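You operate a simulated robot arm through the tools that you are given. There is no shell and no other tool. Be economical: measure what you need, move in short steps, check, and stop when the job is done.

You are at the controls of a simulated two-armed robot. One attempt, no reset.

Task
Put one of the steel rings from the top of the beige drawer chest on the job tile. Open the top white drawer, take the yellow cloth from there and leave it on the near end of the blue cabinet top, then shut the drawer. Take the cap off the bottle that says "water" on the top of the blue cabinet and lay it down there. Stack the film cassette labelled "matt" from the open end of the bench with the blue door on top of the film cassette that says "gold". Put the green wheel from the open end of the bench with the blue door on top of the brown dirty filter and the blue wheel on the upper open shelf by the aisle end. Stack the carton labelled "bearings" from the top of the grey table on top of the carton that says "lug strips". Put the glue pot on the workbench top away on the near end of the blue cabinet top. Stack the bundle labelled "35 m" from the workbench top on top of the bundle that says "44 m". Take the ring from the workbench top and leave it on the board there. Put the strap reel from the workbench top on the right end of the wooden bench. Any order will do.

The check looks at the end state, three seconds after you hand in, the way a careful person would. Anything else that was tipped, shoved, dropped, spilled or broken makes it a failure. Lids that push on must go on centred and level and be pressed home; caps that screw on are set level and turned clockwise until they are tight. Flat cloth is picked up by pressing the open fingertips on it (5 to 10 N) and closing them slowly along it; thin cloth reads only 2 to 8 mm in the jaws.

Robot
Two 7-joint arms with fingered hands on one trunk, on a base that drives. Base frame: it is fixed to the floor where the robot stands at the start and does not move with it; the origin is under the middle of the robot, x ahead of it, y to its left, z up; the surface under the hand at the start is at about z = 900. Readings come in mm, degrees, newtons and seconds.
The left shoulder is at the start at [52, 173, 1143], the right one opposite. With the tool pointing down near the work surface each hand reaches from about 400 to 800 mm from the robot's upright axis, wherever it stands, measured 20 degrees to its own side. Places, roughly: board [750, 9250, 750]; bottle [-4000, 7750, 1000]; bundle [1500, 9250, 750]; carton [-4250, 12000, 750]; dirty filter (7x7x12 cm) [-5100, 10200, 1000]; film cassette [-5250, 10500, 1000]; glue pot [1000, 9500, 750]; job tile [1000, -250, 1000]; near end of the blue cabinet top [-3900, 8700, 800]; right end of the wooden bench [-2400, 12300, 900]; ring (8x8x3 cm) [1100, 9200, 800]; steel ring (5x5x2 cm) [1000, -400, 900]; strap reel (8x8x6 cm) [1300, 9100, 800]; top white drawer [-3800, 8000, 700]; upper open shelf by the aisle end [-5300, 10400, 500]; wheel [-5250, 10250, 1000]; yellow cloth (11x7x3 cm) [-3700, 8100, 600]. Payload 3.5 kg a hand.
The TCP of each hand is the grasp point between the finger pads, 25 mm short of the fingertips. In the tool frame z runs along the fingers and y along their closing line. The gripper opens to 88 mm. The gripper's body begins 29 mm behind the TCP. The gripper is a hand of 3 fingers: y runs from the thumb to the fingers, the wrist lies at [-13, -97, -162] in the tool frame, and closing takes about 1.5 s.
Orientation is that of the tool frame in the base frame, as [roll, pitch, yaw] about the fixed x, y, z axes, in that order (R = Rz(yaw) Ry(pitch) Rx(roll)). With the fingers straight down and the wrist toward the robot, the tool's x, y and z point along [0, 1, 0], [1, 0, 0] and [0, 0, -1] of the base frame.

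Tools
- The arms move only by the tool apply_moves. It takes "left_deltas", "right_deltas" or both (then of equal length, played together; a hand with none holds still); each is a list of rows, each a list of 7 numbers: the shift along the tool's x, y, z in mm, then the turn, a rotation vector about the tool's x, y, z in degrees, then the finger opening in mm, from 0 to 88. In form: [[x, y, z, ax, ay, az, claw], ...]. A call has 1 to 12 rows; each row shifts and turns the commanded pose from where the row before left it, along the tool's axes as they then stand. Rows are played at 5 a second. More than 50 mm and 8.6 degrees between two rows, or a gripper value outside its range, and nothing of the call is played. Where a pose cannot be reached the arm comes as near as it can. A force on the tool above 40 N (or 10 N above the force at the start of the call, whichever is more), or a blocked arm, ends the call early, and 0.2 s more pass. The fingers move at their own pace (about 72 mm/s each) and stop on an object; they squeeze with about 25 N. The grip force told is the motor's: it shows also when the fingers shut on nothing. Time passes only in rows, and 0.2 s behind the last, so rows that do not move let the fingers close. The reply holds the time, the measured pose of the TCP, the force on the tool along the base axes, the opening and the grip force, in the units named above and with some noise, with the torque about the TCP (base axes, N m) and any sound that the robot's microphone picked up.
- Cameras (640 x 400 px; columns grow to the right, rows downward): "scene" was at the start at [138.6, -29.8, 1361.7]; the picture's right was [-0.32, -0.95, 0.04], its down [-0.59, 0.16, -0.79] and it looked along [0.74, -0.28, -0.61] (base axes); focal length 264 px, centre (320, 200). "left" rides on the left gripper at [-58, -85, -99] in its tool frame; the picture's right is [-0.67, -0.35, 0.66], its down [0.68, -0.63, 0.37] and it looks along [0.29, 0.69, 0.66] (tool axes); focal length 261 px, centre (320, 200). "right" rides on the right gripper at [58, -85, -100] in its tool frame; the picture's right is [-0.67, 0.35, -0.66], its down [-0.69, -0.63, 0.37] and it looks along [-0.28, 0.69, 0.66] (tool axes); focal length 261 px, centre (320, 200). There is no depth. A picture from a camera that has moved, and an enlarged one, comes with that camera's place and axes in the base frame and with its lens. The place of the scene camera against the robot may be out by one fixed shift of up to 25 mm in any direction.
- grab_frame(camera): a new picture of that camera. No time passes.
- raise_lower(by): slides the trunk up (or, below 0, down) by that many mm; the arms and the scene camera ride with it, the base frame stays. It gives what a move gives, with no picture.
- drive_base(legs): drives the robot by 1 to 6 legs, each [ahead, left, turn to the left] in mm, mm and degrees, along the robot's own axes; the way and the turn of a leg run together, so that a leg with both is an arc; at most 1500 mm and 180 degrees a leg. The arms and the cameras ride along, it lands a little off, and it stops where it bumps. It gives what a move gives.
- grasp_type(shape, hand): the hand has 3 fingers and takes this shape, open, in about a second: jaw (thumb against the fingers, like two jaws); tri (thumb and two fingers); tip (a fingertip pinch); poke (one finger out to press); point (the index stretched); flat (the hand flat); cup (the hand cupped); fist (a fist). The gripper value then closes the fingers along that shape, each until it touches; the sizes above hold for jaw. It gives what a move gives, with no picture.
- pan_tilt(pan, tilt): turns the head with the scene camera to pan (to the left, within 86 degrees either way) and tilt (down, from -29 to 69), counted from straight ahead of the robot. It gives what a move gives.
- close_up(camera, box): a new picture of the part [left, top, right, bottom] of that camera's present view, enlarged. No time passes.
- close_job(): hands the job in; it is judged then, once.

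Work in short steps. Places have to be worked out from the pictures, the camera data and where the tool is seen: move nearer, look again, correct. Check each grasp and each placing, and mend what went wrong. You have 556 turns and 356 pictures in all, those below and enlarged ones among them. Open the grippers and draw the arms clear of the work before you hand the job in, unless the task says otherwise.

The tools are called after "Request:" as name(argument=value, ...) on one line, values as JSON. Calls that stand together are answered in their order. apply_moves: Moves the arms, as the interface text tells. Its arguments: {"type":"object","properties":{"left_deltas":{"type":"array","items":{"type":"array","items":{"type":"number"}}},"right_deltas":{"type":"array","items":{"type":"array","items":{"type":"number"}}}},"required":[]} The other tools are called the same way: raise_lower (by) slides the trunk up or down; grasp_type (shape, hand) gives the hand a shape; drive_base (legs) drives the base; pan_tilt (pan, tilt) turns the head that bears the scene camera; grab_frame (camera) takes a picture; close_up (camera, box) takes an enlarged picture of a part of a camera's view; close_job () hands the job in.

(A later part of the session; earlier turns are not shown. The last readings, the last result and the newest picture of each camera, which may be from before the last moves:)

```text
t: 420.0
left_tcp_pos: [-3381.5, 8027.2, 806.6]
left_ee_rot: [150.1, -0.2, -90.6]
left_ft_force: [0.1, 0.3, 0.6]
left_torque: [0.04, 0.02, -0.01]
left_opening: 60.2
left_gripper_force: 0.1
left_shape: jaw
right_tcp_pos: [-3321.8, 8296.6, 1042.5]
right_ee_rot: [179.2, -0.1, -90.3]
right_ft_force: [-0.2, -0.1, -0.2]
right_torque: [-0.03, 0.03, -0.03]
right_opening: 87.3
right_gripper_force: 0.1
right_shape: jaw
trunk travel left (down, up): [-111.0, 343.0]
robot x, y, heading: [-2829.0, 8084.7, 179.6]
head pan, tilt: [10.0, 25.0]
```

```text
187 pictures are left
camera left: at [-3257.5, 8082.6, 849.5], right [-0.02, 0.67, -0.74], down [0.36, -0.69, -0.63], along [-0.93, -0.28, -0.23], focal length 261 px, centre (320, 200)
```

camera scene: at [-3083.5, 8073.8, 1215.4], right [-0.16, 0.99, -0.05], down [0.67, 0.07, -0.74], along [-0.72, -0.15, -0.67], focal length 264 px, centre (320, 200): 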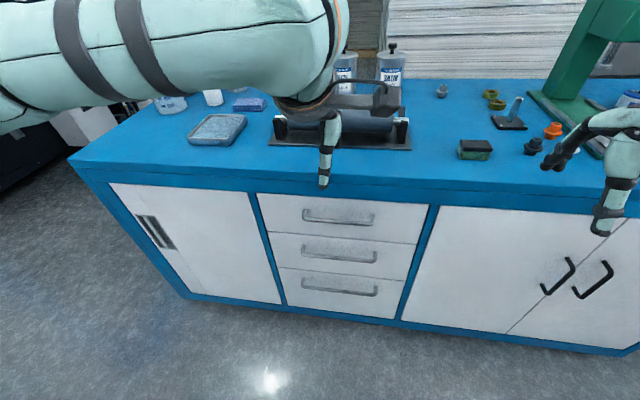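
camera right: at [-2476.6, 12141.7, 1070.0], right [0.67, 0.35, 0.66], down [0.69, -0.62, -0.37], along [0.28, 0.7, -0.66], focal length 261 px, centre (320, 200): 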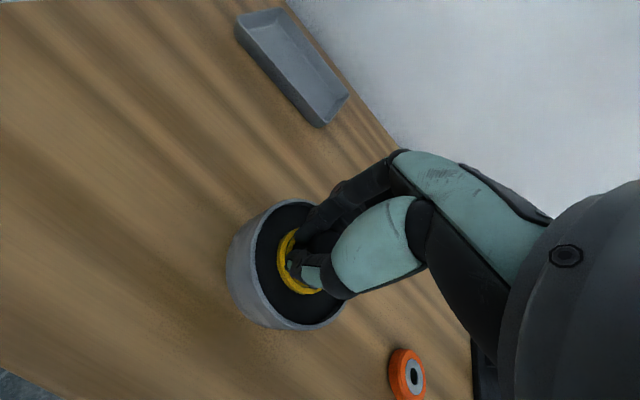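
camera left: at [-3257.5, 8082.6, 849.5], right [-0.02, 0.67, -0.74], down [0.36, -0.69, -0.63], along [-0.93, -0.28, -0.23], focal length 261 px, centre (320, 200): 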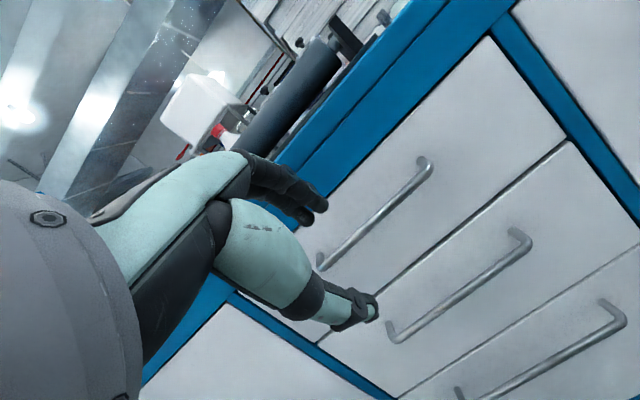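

Handle seen at z≈726, y 7941–8105. I set opening 36, drive 100 mm ahead, and look before hooking.

Request:
drive_base(legs=[[100, 0, 0.4]])

Request:
apply_moves(left_deltas=[[0, -8, 13, 0, 0, 0, 36], [0, -8, 13, 0, 0, 0, 36], [0, 0, 0, 0, 0, 0, 36]])

Request:
grab_frame(camera="left")

```text
t: 421.1
left_tcp_pos: [-3479.2, 8021.9, 806.2]
left_ee_rot: [150.2, -0.1, -90.0]
left_ft_force: [0.1, 0.9, 0.0]
left_torque: [0.01, -0.03, 0.01]
left_opening: 60.5
left_gripper_force: 0.0
left_shape: jaw
right_tcp_pos: [-3422.8, 8292.3, 1040.8]
right_ee_rot: [179.1, 0.0, -89.9]
right_ft_force: [-1.0, -0.8, -0.5]
right_torque: [-0.02, 0.01, 0.01]
right_opening: 87.7
right_gripper_force: 0.1
right_shape: jaw
trunk travel left (down, up): [-111.0, 343.0]
robot x, y, heading: [-2927.8, 8087.4, 180.3]
head pan, tilt: [10.0, 25.0]
```

```text
t: 421.9
left_tcp_pos: [-3477.9, 8020.9, 774.6]
left_ee_rot: [150.1, -0.1, -90.2]
left_ft_force: [0.0, -0.7, 0.5]
left_torque: [-0.01, -0.03, -0.02]
left_opening: 36.6
left_gripper_force: 0.1
left_shape: jaw
right_tcp_pos: [-3422.2, 8293.5, 1042.9]
right_ee_rot: [179.2, 0.0, -89.9]
right_ft_force: [0.8, 0.6, -0.1]
right_torque: [-0.01, -0.03, 0.02]
right_opening: 87.5
right_gripper_force: 0.0
right_shape: jaw
trunk travel left (down, up): [-111.0, 343.0]
robot x, y, heading: [-2929.2, 8087.8, 179.8]
head pan, tilt: [10.0, 25.0]
```

```text
186 pictures are left
camera left: at [-3355.4, 8078.8, 818.6], right [-0.02, 0.67, -0.74], down [0.36, -0.69, -0.63], along [-0.93, -0.28, -0.23], focal length 261 px, centre (320, 200)
```

left: 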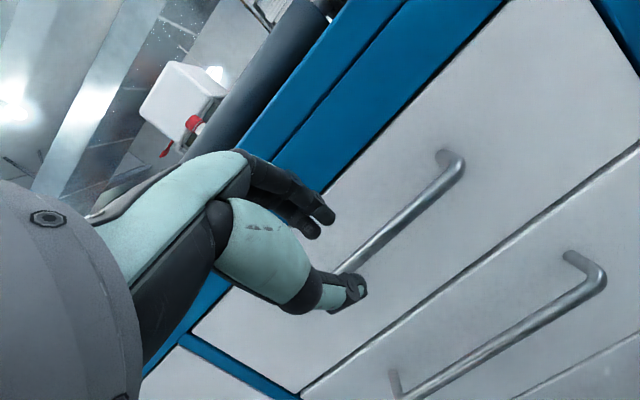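

Triangulated bar at ≈(-3497, 740): right along the approach line. I slide the fingers along the tool axis to straddle the bar.

Request:
apply_moves(left_deltas=[[0, 0, 0, 0, 0, 0, 42], [0, 0, 6, 0, 0, 0, 42], [0, 0, 6, 0, 0, 0, 42], [0, 0, 6, 0, 0, 0, 42], [0, 0, 6, 0, 0, 0, 42], [0, 0, 0, 0, 0, 0, 42]])

Request:
grab_frame(camera="left")

```text
t: 423.3
left_tcp_pos: [-3490.5, 8020.9, 755.5]
left_ee_rot: [150.3, -0.2, -90.1]
left_ft_force: [0.4, -0.6, 0.0]
left_torque: [0.01, 0.0, 0.0]
left_opening: 41.5
left_gripper_force: 0.2
left_shape: jaw
right_tcp_pos: [-3422.4, 8293.2, 1041.5]
right_ee_rot: [179.3, 0.0, -90.0]
right_ft_force: [1.4, -0.1, -0.3]
right_torque: [-0.03, -0.03, 0.02]
right_opening: 87.4
right_gripper_force: 0.1
right_shape: jaw
trunk travel left (down, up): [-111.0, 343.0]
robot x, y, heading: [-2924.0, 8084.1, 180.0]
head pan, tilt: [10.0, 25.0]
```

```text
185 pictures are left
camera left: at [-3367.1, 8079.6, 798.2], right [-0.02, 0.67, -0.74], down [0.36, -0.69, -0.63], along [-0.93, -0.28, -0.23], focal length 261 px, centre (320, 200)
```

left: 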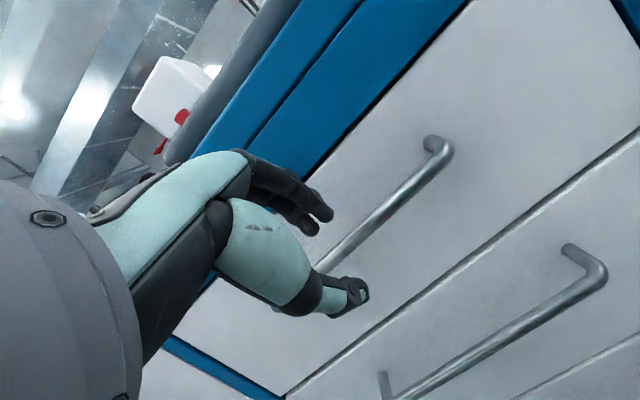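

The bar runs between thumb and fingers. Close.

Request:
apply_moves(left_deltas=[[0, 0, 0, 0, 0, 0, 30], [0, 0, 0, 0, 0, 0, 15], [0, 0, 0, 0, 0, 0, 0], [0, 0, 0, 0, 0, 0, 0], [0, 0, 0, 0, 0, 0, 0]])

Request:
drive_base(legs=[[-60, 0, 0]])

Request:
grab_frame(camera="left")

```text
t: 424.5
left_tcp_pos: [-3490.1, 8020.8, 755.8]
left_ee_rot: [150.1, -0.2, -90.1]
left_ft_force: [-0.4, 0.2, 0.0]
left_torque: [0.01, 0.0, 0.0]
left_opening: 0.0
left_gripper_force: 24.6
left_shape: jaw
right_tcp_pos: [-3422.9, 8293.5, 1041.8]
right_ee_rot: [179.2, 0.0, -89.9]
right_ft_force: [-0.2, 0.2, 0.4]
right_torque: [0.0, 0.01, -0.04]
right_opening: 87.9
right_gripper_force: 0.0
right_shape: jaw
trunk travel left (down, up): [-111.0, 343.0]
robot x, y, heading: [-2928.2, 8090.0, 180.0]
head pan, tilt: [10.0, 25.0]
```

```text
t: 425.5
left_tcp_pos: [-3429.7, 8020.3, 756.3]
left_ee_rot: [150.2, -0.3, -89.9]
left_ft_force: [0.3, 0.3, 0.2]
left_torque: [-0.02, 0.0, 0.0]
left_opening: 0.0
left_gripper_force: 25.4
left_shape: jaw
right_tcp_pos: [-3362.8, 8291.8, 1041.4]
right_ee_rot: [179.1, -0.1, -89.7]
right_ft_force: [0.7, 0.6, 0.9]
right_torque: [-0.03, 0.03, 0.02]
right_opening: 87.6
right_gripper_force: 0.1
right_shape: jaw
trunk travel left (down, up): [-111.0, 343.0]
robot x, y, heading: [-2868.5, 8086.9, -179.9]
head pan, tilt: [10.0, 25.0]
```

```text
184 pictures are left
camera left: at [-3307.0, 8079.0, 798.6], right [-0.02, 0.67, -0.74], down [0.36, -0.69, -0.63], along [-0.93, -0.29, -0.23], focal length 261 px, centre (320, 200)
```

left: 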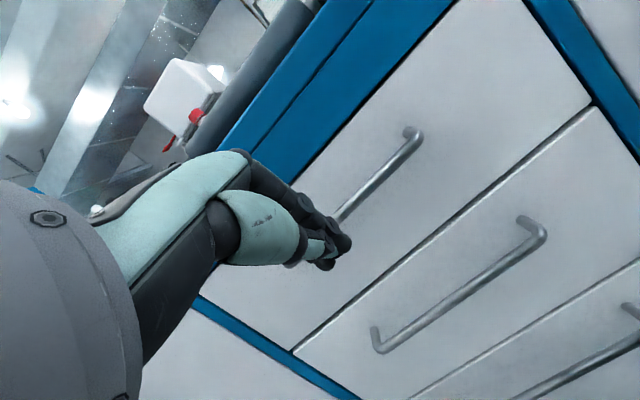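

Closed on nothing; re-triangulating puts the bar at x≈-3519, z≈725. I go forward again, shift 10 mm and slide 27 mm further.

Request:
drive_base(legs=[[60, 0, 0]])

Request:
apply_moves(left_deltas=[[0, 5, 0, 0, 0, 0, 42], [0, 5, 0, 0, 0, 0, 42], [0, 0, 0, 0, 0, 0, 42], [0, 0, 7, 0, 0, 0, 42], [0, 0, 7, 0, 0, 0, 42], [0, 0, 6, 0, 0, 0, 42], [0, 0, 6, 0, 0, 0, 42], [0, 0, 0, 0, 0, 0, 42]])

Request:
grab_frame(camera="left")

```text
t: 426.5
left_tcp_pos: [-3492.4, 8020.5, 754.2]
left_ee_rot: [150.2, -0.2, -90.0]
left_ft_force: [-0.4, 0.5, 0.0]
left_torque: [-0.03, -0.01, 0.0]
left_opening: 0.0
left_gripper_force: 24.7
left_shape: jaw
right_tcp_pos: [-3424.2, 8292.0, 1041.4]
right_ee_rot: [179.3, 0.0, -89.9]
right_ft_force: [-0.5, 0.7, -0.5]
right_torque: [-0.01, -0.02, 0.0]
right_opening: 87.8
right_gripper_force: 0.2
right_shape: jaw
trunk travel left (down, up): [-111.0, 343.0]
robot x, y, heading: [-2930.0, 8086.9, -179.8]
head pan, tilt: [10.0, 25.0]
```

```text
t: 428.3
left_tcp_pos: [-3512.2, 8019.2, 738.2]
left_ee_rot: [150.2, -0.3, -89.8]
left_ft_force: [0.5, 0.1, -0.3]
left_torque: [0.0, -0.02, 0.01]
left_opening: 41.9
left_gripper_force: 0.1
left_shape: jaw
right_tcp_pos: [-3424.1, 8291.8, 1042.1]
right_ee_rot: [179.2, 0.0, -89.8]
right_ft_force: [-0.8, 0.5, -0.4]
right_torque: [-0.01, 0.01, 0.05]
right_opening: 87.6
right_gripper_force: 0.0
right_shape: jaw
trunk travel left (down, up): [-111.0, 343.0]
robot x, y, heading: [-2929.4, 8088.4, -180.1]
head pan, tilt: [10.0, 25.0]
```

```text
183 pictures are left
camera left: at [-3389.9, 8078.5, 780.8], right [-0.02, 0.67, -0.74], down [0.37, -0.69, -0.63], along [-0.93, -0.29, -0.23], focal length 261 px, centre (320, 200)
```

left: 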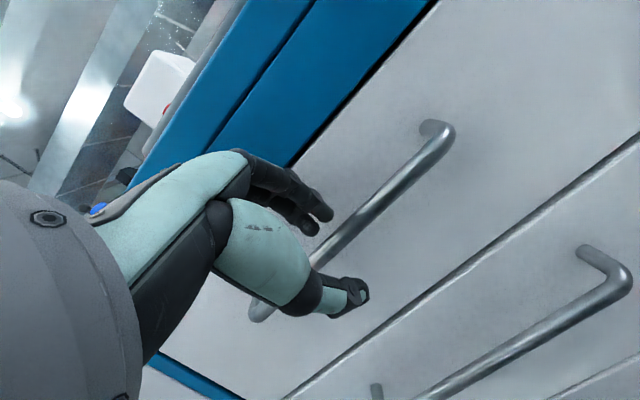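

The bar appears between fingers and thumb. Close and test pull.

Request:
apply_moves(left_deltas=[[0, 0, 2, 0, 0, 0, 30], [0, 0, 0, 0, 0, 0, 15], [0, 0, 0, 0, 0, 0, 0], [0, 0, 0, 0, 0, 0, 0], [0, 0, 0, 0, 0, 0, 0]])

```text
t: 429.5
left_tcp_pos: [-3513.7, 8020.8, 738.3]
left_ee_rot: [149.8, -0.2, -90.0]
left_ft_force: [6.2, -0.5, 14.4]
left_torque: [0.02, 0.14, -0.11]
left_opening: 5.6
left_gripper_force: 24.9
left_shape: jaw
right_tcp_pos: [-3423.0, 8292.4, 1044.6]
right_ee_rot: [179.0, -0.2, -89.7]
right_ft_force: [-0.1, 0.8, 0.2]
right_torque: [0.0, 0.0, -0.03]
right_opening: 87.5
right_gripper_force: 0.1
right_shape: jaw
trunk travel left (down, up): [-111.0, 343.0]
robot x, y, heading: [-2927.7, 8089.3, -180.0]
head pan, tilt: [10.0, 25.0]
```

Bar held (5.6 mm). I pull by driving back.

Request:
drive_base(legs=[[-80, 0, 0]])

Request:
grab_frame(camera="left")

```text
t: 430.5
left_tcp_pos: [-3434.2, 8021.2, 734.4]
left_ee_rot: [150.2, -0.3, -89.9]
left_ft_force: [0.1, -1.2, 0.2]
left_torque: [0.01, 0.04, 0.0]
left_opening: 4.3
left_gripper_force: 24.9
left_shape: jaw
right_tcp_pos: [-3344.3, 8293.1, 1041.8]
right_ee_rot: [179.2, -0.1, -89.8]
right_ft_force: [0.1, 0.1, 0.4]
right_torque: [-0.04, 0.02, 0.02]
right_opening: 87.7
right_gripper_force: 0.0
right_shape: jaw
trunk travel left (down, up): [-111.0, 343.0]
robot x, y, heading: [-2848.7, 8084.9, -179.8]
head pan, tilt: [10.0, 25.0]
```

```text
182 pictures are left
camera left: at [-3311.3, 8079.2, 778.1], right [-0.02, 0.67, -0.75], down [0.37, -0.69, -0.63], along [-0.93, -0.29, -0.23], focal length 261 px, centre (320, 200)
```

left: 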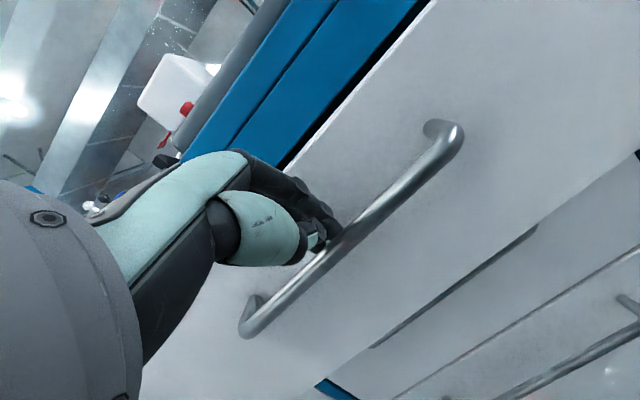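

The drawer is opening. I pull 200 mm more.

Request:
drive_base(legs=[[-200, 0, 0]])

Request:
pan_tilt(pan=0, tilt=45)

Request:
grab_frame(camera="scene")

```text
t: 432.1
left_tcp_pos: [-3233.4, 8021.4, 735.1]
left_ee_rot: [150.2, -0.3, -90.0]
left_ft_force: [-0.6, -0.7, 1.4]
left_torque: [0.01, 0.03, 0.02]
left_opening: 3.9
left_gripper_force: 25.1
left_shape: jaw
right_tcp_pos: [-3144.2, 8292.6, 1041.4]
right_ee_rot: [179.2, 0.0, -89.9]
right_ft_force: [0.6, 1.2, 0.8]
right_torque: [-0.01, 0.03, 0.0]
right_opening: 87.5
right_gripper_force: 0.0
right_shape: jaw
trunk travel left (down, up): [-111.0, 343.0]
robot x, y, heading: [-2649.8, 8092.1, 180.1]
head pan, tilt: [10.0, 25.0]
```

```text
t: 433.0
left_tcp_pos: [-3234.1, 8022.7, 735.3]
left_ee_rot: [150.3, -0.3, -89.9]
left_ft_force: [-0.1, -0.8, -0.3]
left_torque: [0.04, 0.0, 0.02]
left_opening: 3.7
left_gripper_force: 25.1
left_shape: jaw
right_tcp_pos: [-3145.3, 8293.5, 1041.8]
right_ee_rot: [179.3, -0.2, -89.8]
right_ft_force: [-0.5, 0.0, 0.5]
right_torque: [0.03, -0.03, -0.01]
right_opening: 87.6
right_gripper_force: 0.0
right_shape: jaw
trunk travel left (down, up): [-111.0, 343.0]
robot x, y, heading: [-2650.1, 8087.7, 179.8]
head pan, tilt: [0.0, 45.0]
```

```text
181 pictures are left
camera scene: at [-2885.8, 8088.2, 1189.2], right [0.0, 1.0, 0.0], down [0.89, 0.0, -0.46], along [-0.46, 0.0, -0.89], focal length 264 px, centre (320, 200)
```

scene: 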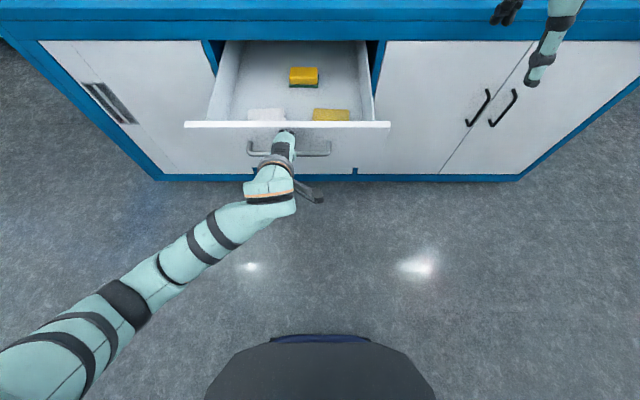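

Drawer is open: yellow cloth at front right of the drawer ≈(-3439,8119,640). I let go of the handle, lift the hand clear, level it, and reposition.

Request:
apply_moves(left_deltas=[[0, 0, 0, 0, 0, 0, 30], [0, 0, 0, 0, 0, 0, 42], [0, 0, -15, 0, 0, 0, 42], [0, 0, -20, 0, 0, 0, 42], [0, 10, -30, 6, 0, 0, 42], [0, 10, -35, 6, 0, 0, 60], [0, 0, -40, 6, 0, 0, 60], [0, 0, -40, 6, 0, 0, 60], [0, 0, -40, 6, 0, 0, 60], [0, 0, 0, 0, 0, 0, 60]])

Request:
drive_base(legs=[[180, -90, 0]])

Request:
grab_frame(camera="left")

```text
t: 435.4
left_tcp_pos: [-3208.8, 7992.5, 939.6]
left_ee_rot: [179.0, -3.2, -86.6]
left_ft_force: [-0.4, 0.0, 1.2]
left_torque: [0.04, 0.01, 0.02]
left_opening: 59.9
left_gripper_force: 0.0
left_shape: jaw
left hand out of reach, approached as far as the arm can: row 9
right_tcp_pos: [-3144.5, 8294.0, 1040.9]
right_ee_rot: [179.1, 0.0, -89.9]
right_ft_force: [0.0, 0.0, -0.5]
right_torque: [0.0, 0.01, 0.01]
right_opening: 87.5
right_gripper_force: 0.0
right_shape: jaw
trunk travel left (down, up): [-111.0, 343.0]
robot x, y, heading: [-2648.6, 8087.3, 180.0]
head pan, tilt: [0.0, 45.0]
stopped in row 10 (left hand): the arm was blocked; the commanded pose is now the measured one
```

```text
t: 437.0
left_tcp_pos: [-3386.1, 8079.9, 939.2]
left_ee_rot: [178.9, -3.1, -86.4]
left_ft_force: [0.2, -0.6, 0.2]
left_torque: [-0.01, 0.0, -0.04]
left_opening: 59.8
left_gripper_force: 0.1
left_shape: jaw
right_tcp_pos: [-3322.1, 8380.3, 1041.6]
right_ee_rot: [179.3, -0.2, -89.6]
right_ft_force: [-0.7, -0.1, 0.0]
right_torque: [-0.03, 0.03, 0.04]
right_opening: 87.5
right_gripper_force: 0.0
right_shape: jaw
trunk travel left (down, up): [-111.0, 343.0]
robot x, y, heading: [-2828.8, 8176.3, -179.7]
head pan, tilt: [0.0, 45.0]
```

```text
180 pictures are left
camera left: at [-3303.9, 8148.4, 1033.1], right [0.3, 0.65, -0.7], down [0.67, -0.67, -0.34], along [-0.69, -0.36, -0.63], focal length 261 px, centre (320, 200)
```

left: 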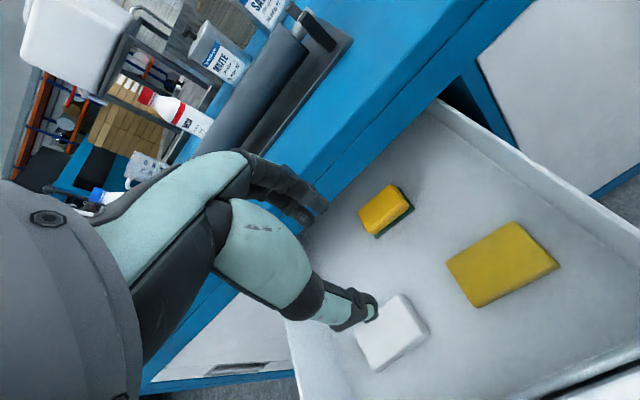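

The cloth lies at ≈(-3417,8125), top ≈ z 610–620. I straighten and tilt the hand back (wrist up, to clear the drawer front), and move above it.

Request:
apply_moves(left_deltas=[[-10, 8, 0, 0, -1, 1.2, 60], [-10, 8, 0, 0, -1, 1.2, 60], [-10, 8, 0, 0, -1, 1.2, 60], [-10, 8, 20, 4, 0, 0, 60], [-5, 8, 30, 5, 0, 0, 60], [0, 0, 40, 5, 0, 0, 60], [0, 0, 40, 4, 0, 0, 60], [0, 0, 0, 0, 0, 0, 60]])

Request:
grab_frame(camera="left")

Request:
grab_frame(camera="scene")

```text
t: 439.0
left_tcp_pos: [-3428.0, 8080.7, 813.7]
left_ee_rot: [-164.6, -3.1, -86.5]
left_ft_force: [1.3, 0.1, 0.0]
left_torque: [-0.01, -0.02, 0.0]
left_opening: 59.6
left_gripper_force: 0.1
left_shape: jaw
right_tcp_pos: [-3321.9, 8380.5, 1041.8]
right_ee_rot: [179.1, 0.0, -89.7]
right_ft_force: [0.7, 0.2, 0.6]
right_torque: [0.0, -0.02, -0.01]
right_opening: 87.3
right_gripper_force: 0.0
right_shape: jaw
trunk travel left (down, up): [-111.0, 343.0]
robot x, y, heading: [-2824.8, 8177.5, -180.1]
head pan, tilt: [0.0, 45.0]
stopped in row 8 (left hand): the arm was blocked; the commanded pose is now the measured one
```

```text
179 pictures are left
camera left: at [-3377.1, 8147.7, 928.1], right [0.47, 0.67, -0.58], down [0.75, -0.65, -0.15], along [-0.47, -0.36, -0.8], focal length 261 px, centre (320, 200)
```

left: 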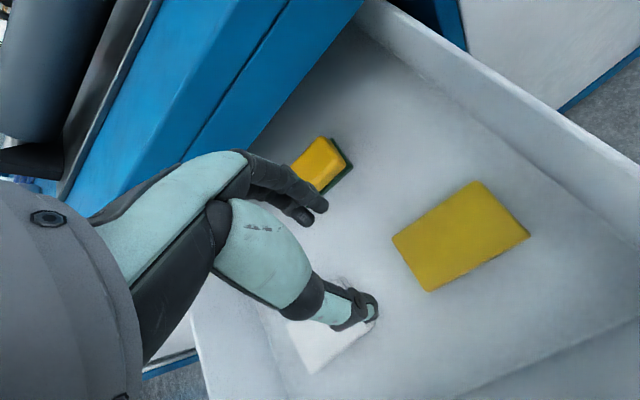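

```text
178 pictures are left
camera scene: at [-3062.7, 8175.2, 1189.1], right [0.0, 1.0, 0.0], down [0.89, 0.0, -0.46], along [-0.46, 0.0, -0.89], focal length 264 px, centre (320, 200)
```

scene: 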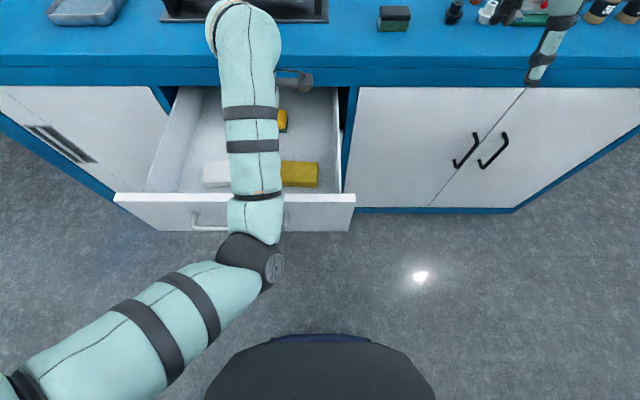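

The left arm has dropped its elbow low, near the drawer front. I lift it out and restore the good elbow-out posture, as before.

Request:
apply_moves(left_deltas=[[0, 0, -40, -5, 0, 0, 60], [0, 0, -40, -5, 0, 0, 60], [0, 0, -40, -5, 0, 0, 60], [0, 0, -40, -3, 0, 4, 60], [0, 5, -40, 0, 0, 6, 60], [-10, 10, -30, 0, 0, 6, 60], [-10, 10, -30, 0, 0, 6, 60], [-10, 10, -25, 0, 0, 6, 60]])

Request:
grab_frame(camera="scene")

```text
t: 440.6
left_tcp_pos: [-3479.6, 8038.6, 947.1]
left_ee_rot: [-169.7, -2.9, -99.8]
left_ft_force: [0.2, -0.4, -0.3]
left_torque: [0.01, 0.0, -0.03]
left_opening: 59.6
left_gripper_force: 0.1
left_shape: jaw
right_tcp_pos: [-3322.7, 8380.3, 1040.8]
right_ee_rot: [179.2, -0.1, -89.7]
right_ft_force: [0.1, 0.3, -0.7]
right_torque: [0.01, 0.0, -0.01]
right_opening: 87.4
right_gripper_force: 0.0
right_shape: jaw
trunk travel left (down, up): [-111.0, 343.0]
robot x, y, heading: [-2827.2, 8175.7, -179.9]
head pan, tilt: [0.0, 45.0]
stopped in row 7 (left hand): the arm was blocked; the commanded pose is now the measured one
```

```text
177 pictures are left
camera scene: at [-3063.8, 8175.0, 1188.8], right [0.0, 1.0, 0.0], down [0.89, 0.0, -0.46], along [-0.46, 0.0, -0.89], focal length 264 px, centre (320, 200)
```

scene: 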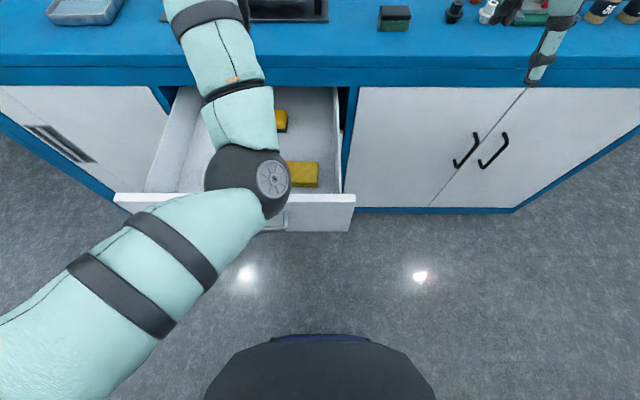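

I raise the trunk and back off for room, then do the unflip sequence.

Request:
raise_lower(by=150)

Request:
drive_base(legs=[[-300, 0, 0]])

Request:
apply_moves(left_deltas=[[0, 30, -5, -2, 0, 4, 60], [0, 30, -5, -2, 0, 4, 60], [-10, 30, 0, -2, 0, 5, 60], [-10, 30, 0, -2, 0, 5, 60], [-20, 30, 0, 0, 0, 5, 60], [-25, 33, 0, 0, 0, 5, 60], [-25, 33, 0, 0, 0, 5, 60], [-25, 33, 0, 0, 0, 0, 60], [-25, 33, 0, 0, 0, 0, 60], [-25, 33, 0, 0, 0, 0, 60]])

Request:
grab_frame(camera="scene")

```text
t: 442.3
left_tcp_pos: [-3476.6, 8043.9, 1097.3]
left_ee_rot: [-169.6, -2.8, -100.3]
left_ft_force: [-0.2, -1.2, -0.2]
left_torque: [-0.01, -0.02, 0.02]
left_opening: 59.9
left_gripper_force: 0.0
left_shape: jaw
right_tcp_pos: [-3322.6, 8379.0, 1192.3]
right_ee_rot: [179.3, -0.2, -89.7]
right_ft_force: [0.4, 0.1, -0.3]
right_torque: [0.0, -0.02, 0.0]
right_opening: 87.4
right_gripper_force: 0.1
right_shape: jaw
trunk travel left (down, up): [-261.0, 193.0]
robot x, y, heading: [-2829.9, 8175.3, -179.8]
head pan, tilt: [0.0, 45.0]
```

```text
t: 444.4
left_tcp_pos: [-3174.0, 8043.7, 1097.9]
left_ee_rot: [-169.6, -2.8, -100.4]
left_ft_force: [0.2, 0.7, 0.2]
left_torque: [0.01, -0.03, -0.02]
left_opening: 59.9
left_gripper_force: 0.1
left_shape: jaw
right_tcp_pos: [-3019.5, 8380.3, 1191.2]
right_ee_rot: [179.4, 0.1, -89.7]
right_ft_force: [-0.1, 0.3, 0.2]
right_torque: [0.01, 0.0, 0.02]
right_opening: 87.7
right_gripper_force: 0.1
right_shape: jaw
trunk travel left (down, up): [-261.0, 193.0]
robot x, y, heading: [-2520.1, 8173.9, -179.8]
head pan, tilt: [0.0, 45.0]
```

```text
t: 446.6
left_tcp_pos: [-3196.4, 8208.9, 1016.6]
left_ee_rot: [-177.0, -0.1, -133.1]
left_ft_force: [0.4, 0.3, -0.3]
left_torque: [0.02, -0.02, 0.0]
left_opening: 59.8
left_gripper_force: 0.2
left_shape: jaw
left hand out of reach, approached as far as the arm can: row 3, 4, 5, 6, 7, 8, 9, 10
right_tcp_pos: [-3018.9, 8381.6, 1192.4]
right_ee_rot: [179.2, -0.1, -89.7]
right_ft_force: [-0.2, 0.6, -0.2]
right_torque: [-0.04, 0.0, 0.01]
right_opening: 87.8
right_gripper_force: 0.2
right_shape: jaw
trunk travel left (down, up): [-261.0, 193.0]
robot x, y, heading: [-2526.3, 8179.2, -179.8]
head pan, tilt: [0.0, 45.0]
```

```text
176 pictures are left
camera scene: at [-2657.8, 8178.1, 1381.7], right [0.0, 1.0, 0.0], down [0.77, 0.0, -0.63], along [-0.63, 0.0, -0.77], focal length 264 px, centre (320, 200)
```

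scene: 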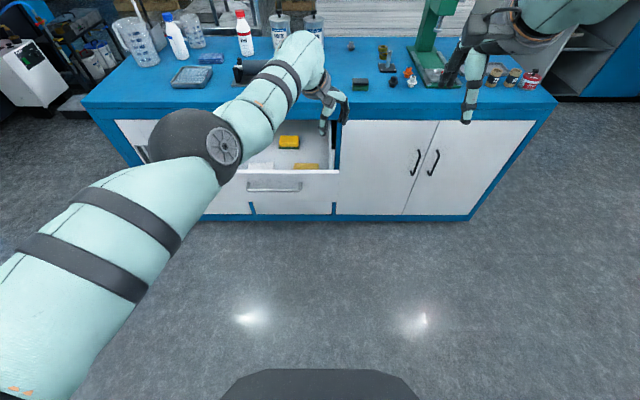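

I replay the sequence that worked before: retract slightly, lift with wrist turn, then retract.

Request:
apply_moves(left_deltas=[[-28, -18, 0, 0, 0, 0, 60], [-28, -18, 0, 0, 0, 0, 60], [-28, -18, 0, 0, 0, -3, 60], [-28, -18, -5, 0, 0, -6, 60]])

Request:
apply_moves(left_deltas=[[0, 10, -20, -2, 0, 4, 60], [0, 10, -25, -1, 0, 6, 60], [0, 10, -25, 0, 0, 6, 60], [0, 10, -25, 0, 0, 6, 60], [0, 10, -25, 0, 0, 6, 60], [-33, 0, 0, 0, 0, 4, 60], [-33, 0, 0, 0, 0, 4, 60], [-33, 0, 0, 0, 0, 4, 60], [-33, 0, 0, 0, 0, 4, 60], [-33, 0, 0, 0, 0, 4, 60]])

Request:
grab_frame(camera="scene")

```text
t: 447.6
left_tcp_pos: [-3164.5, 8290.0, 1023.6]
left_ee_rot: [-177.0, -0.5, -124.1]
left_ft_force: [-0.2, -1.4, -0.5]
left_torque: [-0.01, -0.01, 0.0]
left_opening: 59.8
left_gripper_force: 0.0
left_shape: jaw
left hand out of reach, approached as far as the arm can: row 1, 2, 3, 4
right_tcp_pos: [-3018.6, 8381.3, 1191.4]
right_ee_rot: [179.3, -0.1, -89.7]
right_ft_force: [0.0, 0.1, -0.7]
right_torque: [0.0, 0.0, 0.02]
right_opening: 87.8
right_gripper_force: 0.1
right_shape: jaw
trunk travel left (down, up): [-261.0, 193.0]
robot x, y, heading: [-2522.9, 8177.4, -179.6]
head pan, tilt: [0.0, 45.0]
```

```text
t: 450.0
left_tcp_pos: [-3028.5, 8293.7, 1127.2]
left_ee_rot: [-179.2, -1.7, -168.4]
left_ft_force: [-0.5, 0.2, -0.7]
left_torque: [-0.02, 0.01, 0.0]
left_opening: 59.8
left_gripper_force: 0.0
left_shape: jaw
left hand out of reach, approached as far as the arm can: row 1, 2, 3, 4, 5
right_tcp_pos: [-3018.8, 8380.2, 1191.3]
right_ee_rot: [179.2, -0.1, -89.7]
right_ft_force: [0.6, 0.0, -0.7]
right_torque: [0.0, 0.0, 0.0]
right_opening: 87.5
right_gripper_force: 0.0
right_shape: jaw
trunk travel left (down, up): [-261.0, 193.0]
robot x, y, heading: [-2527.1, 8178.7, -179.8]
head pan, tilt: [0.0, 45.0]
stopped in row 10 (left hand): the arm was blocked; the commanded pose is now the measured one
```

```text
175 pictures are left
camera scene: at [-2658.1, 8176.6, 1381.7], right [0.0, 1.0, 0.0], down [0.77, 0.0, -0.63], along [-0.63, 0.0, -0.77], focal length 264 px, centre (320, 200)
```

scene: 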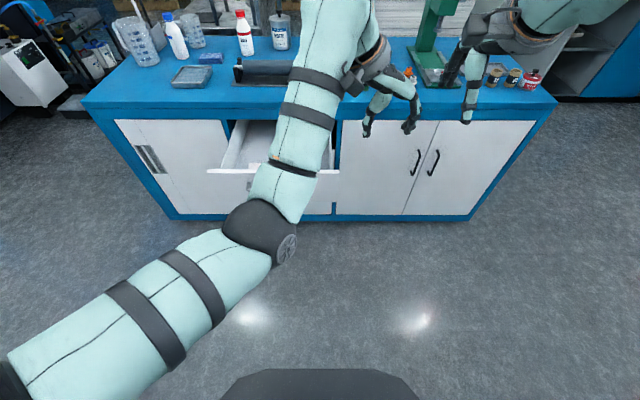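

Elbow is rolling, but the hands met. I move the right hand outward and continue lifting and retracting the left.

Request:
apply_moves(right_deltas=[[-40, 0, 0, 0, 0, 0, 88], [-40, 0, 0, 0, 0, 0, 88], [-40, 0, 0, 0, 0, 0, 88], [0, 0, 0, 0, 0, 0, 88], [0, 0, 0, 0, 0, 0, 88], [0, 0, 0, 0, 0, 0, 88], [0, 0, 0, 0, 0, 0, 88]], left_deltas=[[0, 0, -25, 0, 0, 0, 60], [0, 0, -30, 0, 0, 0, 60], [0, 0, -30, 0, 0, 0, 60], [0, -10, -20, 0, 0, 0, 60], [-25, -10, 0, 0, 0, 2, 60], [-25, -10, 0, 0, 0, 2, 60], [-25, -10, 0, 0, 0, 0, 60]])

Request:
grab_frame(camera="scene")

```text
t: 451.6
left_tcp_pos: [-2941.4, 8267.7, 1231.5]
left_ee_rot: [-179.3, -1.6, -172.8]
left_ft_force: [0.4, -0.3, -0.9]
left_torque: [-0.01, -0.01, 0.0]
left_opening: 59.5
left_gripper_force: 0.1
left_shape: jaw
right_tcp_pos: [-3017.5, 8500.3, 1192.4]
right_ee_rot: [179.1, 0.0, -89.6]
right_ft_force: [-0.5, 0.3, -0.4]
right_torque: [0.02, 0.01, -0.01]
right_opening: 87.6
right_gripper_force: 0.1
right_shape: jaw
trunk travel left (down, up): [-261.0, 193.0]
robot x, y, heading: [-2522.8, 8176.6, -179.8]
head pan, tilt: [0.0, 45.0]
```

```text
174 pictures are left
camera scene: at [-2657.1, 8175.7, 1381.8], right [0.0, 1.0, 0.0], down [0.77, 0.0, -0.63], along [-0.63, 0.0, -0.77], focal length 264 px, centre (320, 200)
```

scene: 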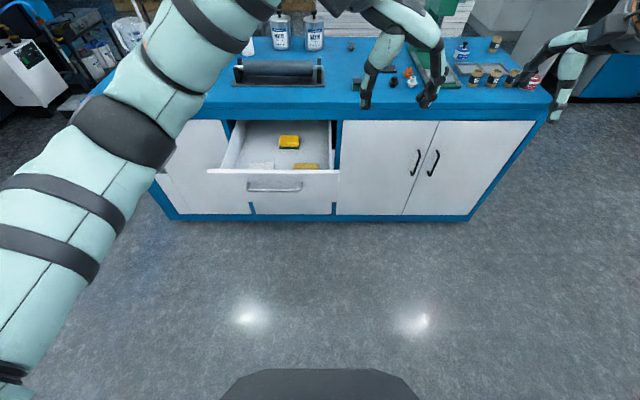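

Elbow is out again. I rotate the hand back to straight.

Request:
apply_moves(left_deltas=[[-5, -10, 0, 0, 0, -8, 60], [-5, -10, 0, 0, 0, -8, 60], [-5, -10, 0, 0, 0, -8, 60], [0, 0, 0, 0, 0, -8, 60], [0, 0, 0, 0, 0, -8, 60], [0, 10, 0, 0, 0, -8, 60], [0, 10, 0, 0, 0, -8, 60], [0, 15, 0, 0, 0, -8, 60], [10, 20, 0, 0, 0, -8, 60], [20, 20, 0, 0, 0, -8, 60], [20, 20, 0, 0, 0, -2, 60]])

```text
t: 454.0
left_tcp_pos: [-3016.2, 8225.1, 1231.7]
left_ee_rot: [178.6, -1.0, -90.5]
left_ft_force: [-0.3, 1.0, 1.1]
left_torque: [0.01, 0.0, -0.01]
left_opening: 60.1
left_gripper_force: 0.1
left_shape: jaw
right_tcp_pos: [-3017.9, 8500.6, 1191.9]
right_ee_rot: [179.2, 0.0, -89.8]
right_ft_force: [-0.3, 0.3, 0.3]
right_torque: [0.02, -0.04, 0.03]
right_opening: 87.6
right_gripper_force: 0.1
right_shape: jaw
trunk travel left (down, up): [-261.0, 193.0]
robot x, y, heading: [-2526.0, 8177.9, -179.9]
head pan, tilt: [0.0, 45.0]
```

Good posture again. I lower the trunk 200 mm and drive towards the drawer, keeping the hand near the centre.

Request:
raise_lower(by=-200)

Request:
drive_base(legs=[[180, 20, 0]])

Request:
grab_frame(camera="scene")

```text
t: 456.1
left_tcp_pos: [-3015.2, 8226.5, 1033.5]
left_ee_rot: [178.5, -0.9, -90.8]
left_ft_force: [-0.7, -0.5, -0.1]
left_torque: [0.0, -0.01, 0.0]
left_opening: 59.6
left_gripper_force: 0.1
left_shape: jaw
right_tcp_pos: [-3018.6, 8500.7, 992.6]
right_ee_rot: [179.1, -0.1, -89.7]
right_ft_force: [0.8, 0.0, -0.1]
right_torque: [0.01, 0.0, 0.01]
right_opening: 87.4
right_gripper_force: 0.0
right_shape: jaw
trunk travel left (down, up): [-61.0, 393.0]
robot x, y, heading: [-2521.3, 8174.6, -179.7]
head pan, tilt: [0.0, 45.0]
```

```text
t: 457.6
left_tcp_pos: [-3198.6, 8206.9, 1032.6]
left_ee_rot: [178.6, -0.9, -90.8]
left_ft_force: [0.0, -1.5, -0.8]
left_torque: [-0.01, -0.01, 0.0]
left_opening: 59.9
left_gripper_force: 0.1
left_shape: jaw
right_tcp_pos: [-3201.3, 8481.0, 990.9]
right_ee_rot: [179.2, 0.0, -89.7]
right_ft_force: [-0.1, 0.1, 0.5]
right_torque: [0.03, -0.01, -0.01]
right_opening: 88.1
right_gripper_force: 0.1
right_shape: jaw
trunk travel left (down, up): [-61.0, 393.0]
robot x, y, heading: [-2705.6, 8157.4, -179.7]
head pan, tilt: [0.0, 45.0]
```

```text
173 pictures are left
camera scene: at [-2984.4, 8155.5, 1112.2], right [0.0, 1.0, 0.0], down [0.93, 0.0, -0.37], along [-0.37, 0.0, -0.93], focal length 264 px, centre (320, 200)
```

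scene: 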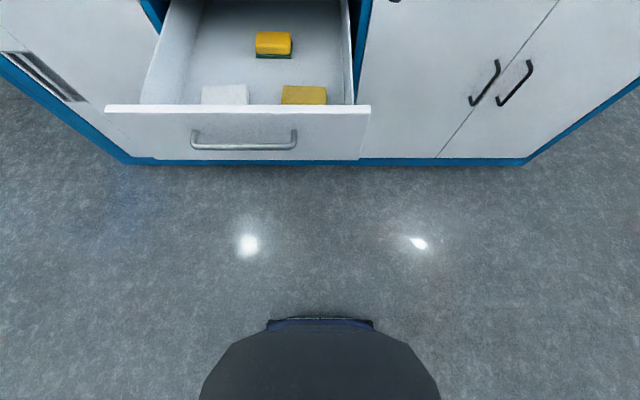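

The cloth must lie at ≈(-3395,8125), top ≈ z 690 (the drawer front spans z≈650–790). I move above it, level.

Request:
apply_moves(left_deltas=[[13, 33, 0, 0.5, 0, 0, 60], [14, 33, 0, 0.5, -0.5, 0, 60], [14, 33, 20, 0.4, -0.4, 0, 60], [14, 33, 30, 0, 0, 0, 60], [14, 33, 35, 0, 0, 0, 60], [13, 31, 35, 0, 0, 0, 60], [0, 0, 40, 0, 0, 0, 60], [0, 0, 40, 0, 0, 0, 60], [0, 0, 20, 0, 0, 0, 60], [0, 0, 0, 0, 0, 0, 60]])

Request:
grab_frame(camera="left")

```text
refused: row 5 steps farther than a row can; nothing moved
```

```text
172 pictures are left
camera left: at [-3111.1, 8264.7, 1128.8], right [0.34, 0.65, -0.67], down [0.61, -0.7, -0.37], along [-0.71, -0.29, -0.64], focal length 261 px, centre (320, 200)
```

left: 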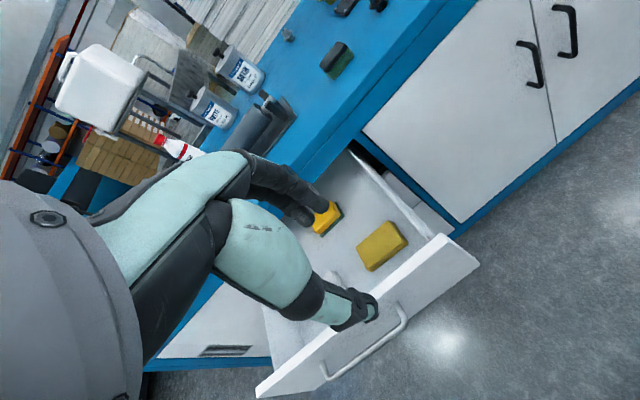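

Another view gives ≈(-3410,8121), z≈635–690; I will feel for the height. Moving above in smaller rows.

Request:
apply_moves(left_deltas=[[13, 33, 0, 0.5, 0, 0, 60], [14, 33, 0, 0.5, -0.5, 0, 60], [14, 33, 20, 0.4, -0.4, 0, 60], [14, 33, 25, 0, 0, 0, 60], [14, 33, 30, 0, 0, 0, 60], [14, 33, 30, 0, 0, 0, 60], [2, 8, 40, 0, 0, 0, 60], [0, 0, 40, 0, 0, 0, 60], [0, 0, 30, 0, 0, 0, 60], [0, 0, 0, 0, 0, 0, 60]])

Request:
grab_frame(camera="left")

Request:
grab_frame(camera="scene")

```text
t: 459.9
left_tcp_pos: [-3402.0, 8122.5, 818.7]
left_ee_rot: [179.8, 0.0, -90.8]
left_ft_force: [-0.2, -0.6, 0.2]
left_torque: [0.0, 0.0, 0.02]
left_opening: 59.7
left_gripper_force: 0.0
left_shape: jaw
right_tcp_pos: [-3199.5, 8481.4, 990.9]
right_ee_rot: [179.2, -0.1, -89.7]
right_ft_force: [0.7, 0.2, -0.1]
right_torque: [-0.03, -0.04, -0.02]
right_opening: 87.8
right_gripper_force: 0.1
right_shape: jaw
trunk travel left (down, up): [-61.0, 393.0]
robot x, y, heading: [-2702.0, 8156.6, -179.9]
head pan, tilt: [0.0, 45.0]
```

```text
171 pictures are left
camera left: at [-3318.3, 8179.4, 917.7], right [0.36, 0.66, -0.66], down [0.62, -0.69, -0.37], along [-0.7, -0.28, -0.66], focal length 261 px, centre (320, 200)
```

left: 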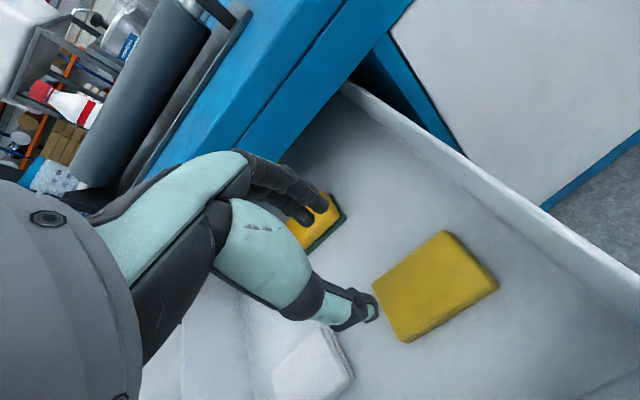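

```text
170 pictures are left
camera scene: at [-2983.6, 8155.7, 1112.5], right [0.0, 1.0, 0.0], down [0.93, 0.0, -0.37], along [-0.37, 0.0, -0.93], focal length 264 px, centre (320, 200)
```

scene: 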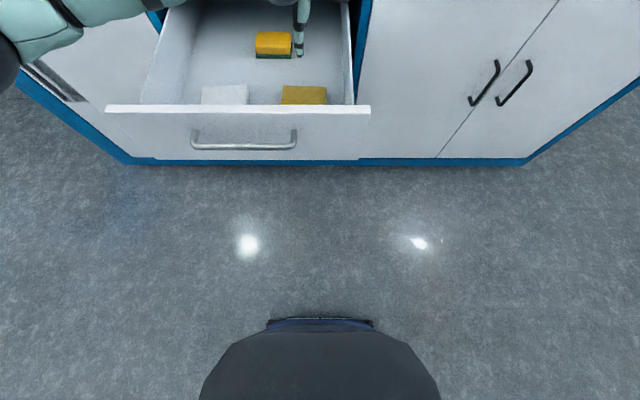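

Now consistent: cloth centre ≈(-3404,8126), top ≈ z 655. I descend to near it and then feel for contact.

Request:
apply_moves(left_deltas=[[-3, 2, 35, 0, 0, 0, 60], [0, 0, 35, 0, 0, 0, 60], [0, 0, 35, 0, 0, 0, 60], [0, 0, 15, 0, 0, 0, 60], [0, 0, 5, 0, 0, 0, 60], [0, 0, 4, 0, 0, 0, 60], [0, 0, 0, 0, 0, 0, 60]])

```text
t: 461.4
left_tcp_pos: [-3407.5, 8128.4, 692.2]
left_ee_rot: [179.9, 0.0, -90.8]
left_ft_force: [1.1, -0.1, 0.4]
left_torque: [0.01, -0.02, -0.02]
left_opening: 59.9
left_gripper_force: 0.1
left_shape: jaw
right_tcp_pos: [-3200.3, 8479.5, 990.9]
right_ee_rot: [179.2, 0.0, -89.8]
right_ft_force: [1.0, 0.3, 0.0]
right_torque: [0.01, -0.02, 0.02]
right_opening: 87.8
right_gripper_force: 0.0
right_shape: jaw
trunk travel left (down, up): [-61.0, 393.0]
robot x, y, heading: [-2705.4, 8155.0, -179.9]
head pan, tilt: [0.0, 45.0]
```

Request:
apply_moves(left_deltas=[[0, 0, 4, 0, 0, 0, 60], [0, 0, 4, 0, 0, 0, 60], [0, 0, 4, 0, 0, 0, 60], [0, 0, 3, 0, 0, 0, 60], [0, 0, 3, 0, 0, 0, 60], [0, 0, 0, 0, 0, 0, 60]])

Request:
grab_frame(camera="left")

```text
t: 462.9
left_tcp_pos: [-3406.4, 8126.4, 673.0]
left_ee_rot: [-179.9, 0.0, -90.8]
left_ft_force: [-0.6, 0.5, 0.0]
left_torque: [0.02, -0.04, -0.01]
left_opening: 59.5
left_gripper_force: 25.2
left_shape: jaw
right_tcp_pos: [-3200.1, 8481.8, 990.7]
right_ee_rot: [179.2, -0.1, -89.8]
right_ft_force: [0.4, 0.5, -0.8]
right_torque: [0.02, -0.04, 0.02]
right_opening: 87.8
right_gripper_force: 0.2
right_shape: jaw
trunk travel left (down, up): [-61.0, 393.0]
robot x, y, heading: [-2707.8, 8156.4, -179.9]
head pan, tilt: [0.0, 45.0]
```

```text
169 pictures are left
camera left: at [-3322.1, 8184.4, 771.7], right [0.36, 0.66, -0.66], down [0.62, -0.69, -0.36], along [-0.7, -0.28, -0.66], focal length 261 px, centre (320, 200)
```

left: 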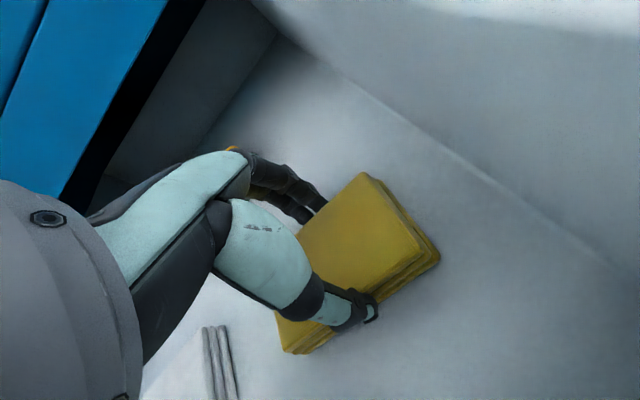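

The fingers already straddle the folded cloth pad. I open slightly, go 10 mm lower, and close gently on its sides.

Request:
apply_moves(left_deltas=[[0, 0, 0, 0, 0, 0, 80], [0, 0, 0, 0, 0, 0, 80], [0, 0, 4, 0, 0, 0, 80], [0, 0, 4, 0, 0, 0, 80], [0, 0, 3, 0, 0, 0, 80], [0, 0, 0, 0, 0, 0, 80]])

Request:
apply_moves(left_deltas=[[0, 0, 0, 0, 0, 0, 65], [0, 0, 0, 0, 0, 0, 50], [0, 0, 0, 0, 0, 0, 35], [0, 0, 0, 0, 0, 0, 25], [0, 0, 0, 0, 0, 0, 25], [0, 0, 0, 0, 0, 0, 25]])

Request:
grab_frame(camera="left")

```text
t: 464.2
left_tcp_pos: [-3407.6, 8127.4, 661.2]
left_ee_rot: [180.0, 0.0, -90.8]
left_ft_force: [-0.2, -0.6, -0.3]
left_torque: [0.0, 0.0, -0.01]
left_opening: 80.2
left_gripper_force: 0.0
left_shape: jaw
right_tcp_pos: [-3200.0, 8480.5, 990.4]
right_ee_rot: [179.3, -0.2, -89.8]
right_ft_force: [-0.1, -0.1, 0.0]
right_torque: [0.01, -0.06, 0.0]
right_opening: 87.8
right_gripper_force: 0.1
right_shape: jaw
trunk travel left (down, up): [-61.0, 393.0]
robot x, y, heading: [-2705.2, 8157.0, -179.9]
head pan, tilt: [0.0, 45.0]
```

```text
t: 465.6
left_tcp_pos: [-3407.8, 8128.0, 661.8]
left_ee_rot: [-179.9, 0.0, -90.8]
left_ft_force: [-0.1, -0.7, -0.8]
left_torque: [0.03, 0.02, 0.0]
left_opening: 60.1
left_gripper_force: 25.0
left_shape: jaw
right_tcp_pos: [-3200.5, 8480.1, 991.0]
right_ee_rot: [179.1, -0.1, -89.8]
right_ft_force: [0.4, -1.0, 0.1]
right_torque: [0.04, -0.02, 0.01]
right_opening: 87.6
right_gripper_force: 0.0
right_shape: jaw
trunk travel left (down, up): [-61.0, 393.0]
robot x, y, heading: [-2709.6, 8156.6, -179.6]
head pan, tilt: [0.0, 45.0]
```

```text
168 pictures are left
camera left: at [-3322.6, 8184.6, 761.3], right [0.36, 0.66, -0.66], down [0.62, -0.69, -0.37], along [-0.7, -0.28, -0.66], focal length 261 px, centre (320, 200)
```

left: 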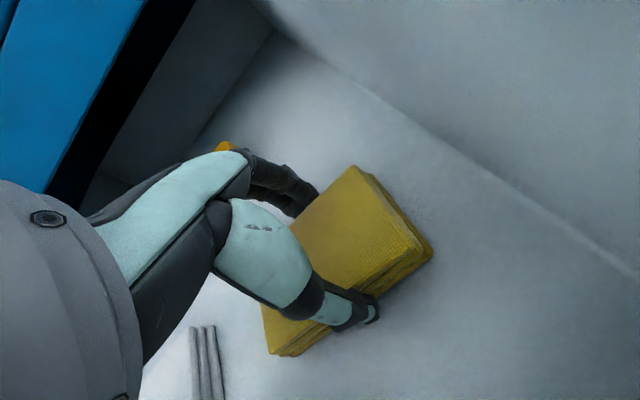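

Gripped (60 mm, 25 N). I lift and check that it comes along.

Request:
apply_moves(left_deltas=[[0, 0, -15, 0, 0, 0, 25], [0, 0, -30, 0, 0, 0, 25], [0, 0, -40, 0, 0, 0, 25], [0, 0, -45, 0, 0, 0, 25], [0, 0, -45, 0, 0, 0, 25], [0, 0, -45, 0, 0, 0, 25], [0, 0, -45, 0, 0, 0, 25], [0, 0, -40, 0, 0, 0, 25]])

Request:
grab_frame(camera="left")

Request:
grab_frame(camera="scene")

```text
t: 467.4
left_tcp_pos: [-3406.4, 8129.2, 968.8]
left_ee_rot: [-180.0, -0.1, -90.8]
left_ft_force: [-0.2, -0.7, -0.2]
left_torque: [0.0, -0.02, -0.01]
left_opening: 60.1
left_gripper_force: 24.5
left_shape: jaw
right_tcp_pos: [-3200.4, 8480.1, 991.7]
right_ee_rot: [179.2, 0.0, -89.7]
right_ft_force: [0.3, -0.5, -0.3]
right_torque: [0.02, 0.02, -0.01]
right_opening: 87.9
right_gripper_force: 0.0
right_shape: jaw
trunk travel left (down, up): [-61.0, 393.0]
robot x, y, heading: [-2705.0, 8155.3, -179.9]
head pan, tilt: [0.0, 45.0]
```

```text
167 pictures are left
camera left: at [-3321.6, 8185.5, 1068.0], right [0.36, 0.66, -0.66], down [0.62, -0.69, -0.37], along [-0.7, -0.28, -0.66], focal length 261 px, centre (320, 200)
```

left: 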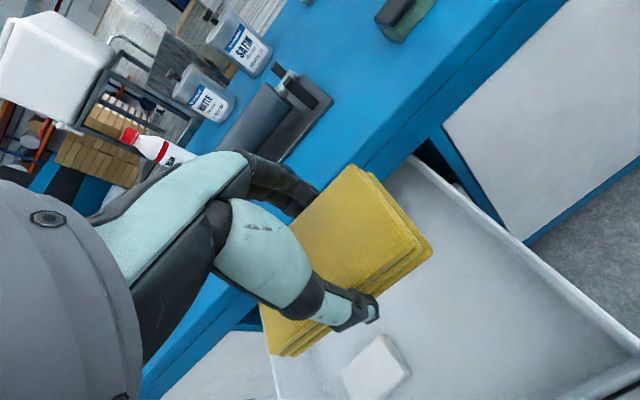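

```text
166 pictures are left
camera scene: at [-2983.3, 8156.1, 1112.5], right [0.0, 1.0, 0.0], down [0.93, 0.0, -0.37], along [-0.37, 0.0, -0.93], focal length 264 px, centre (320, 200)
```

scene: 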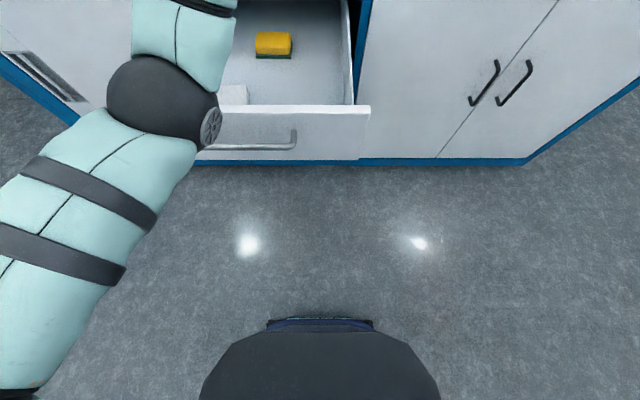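

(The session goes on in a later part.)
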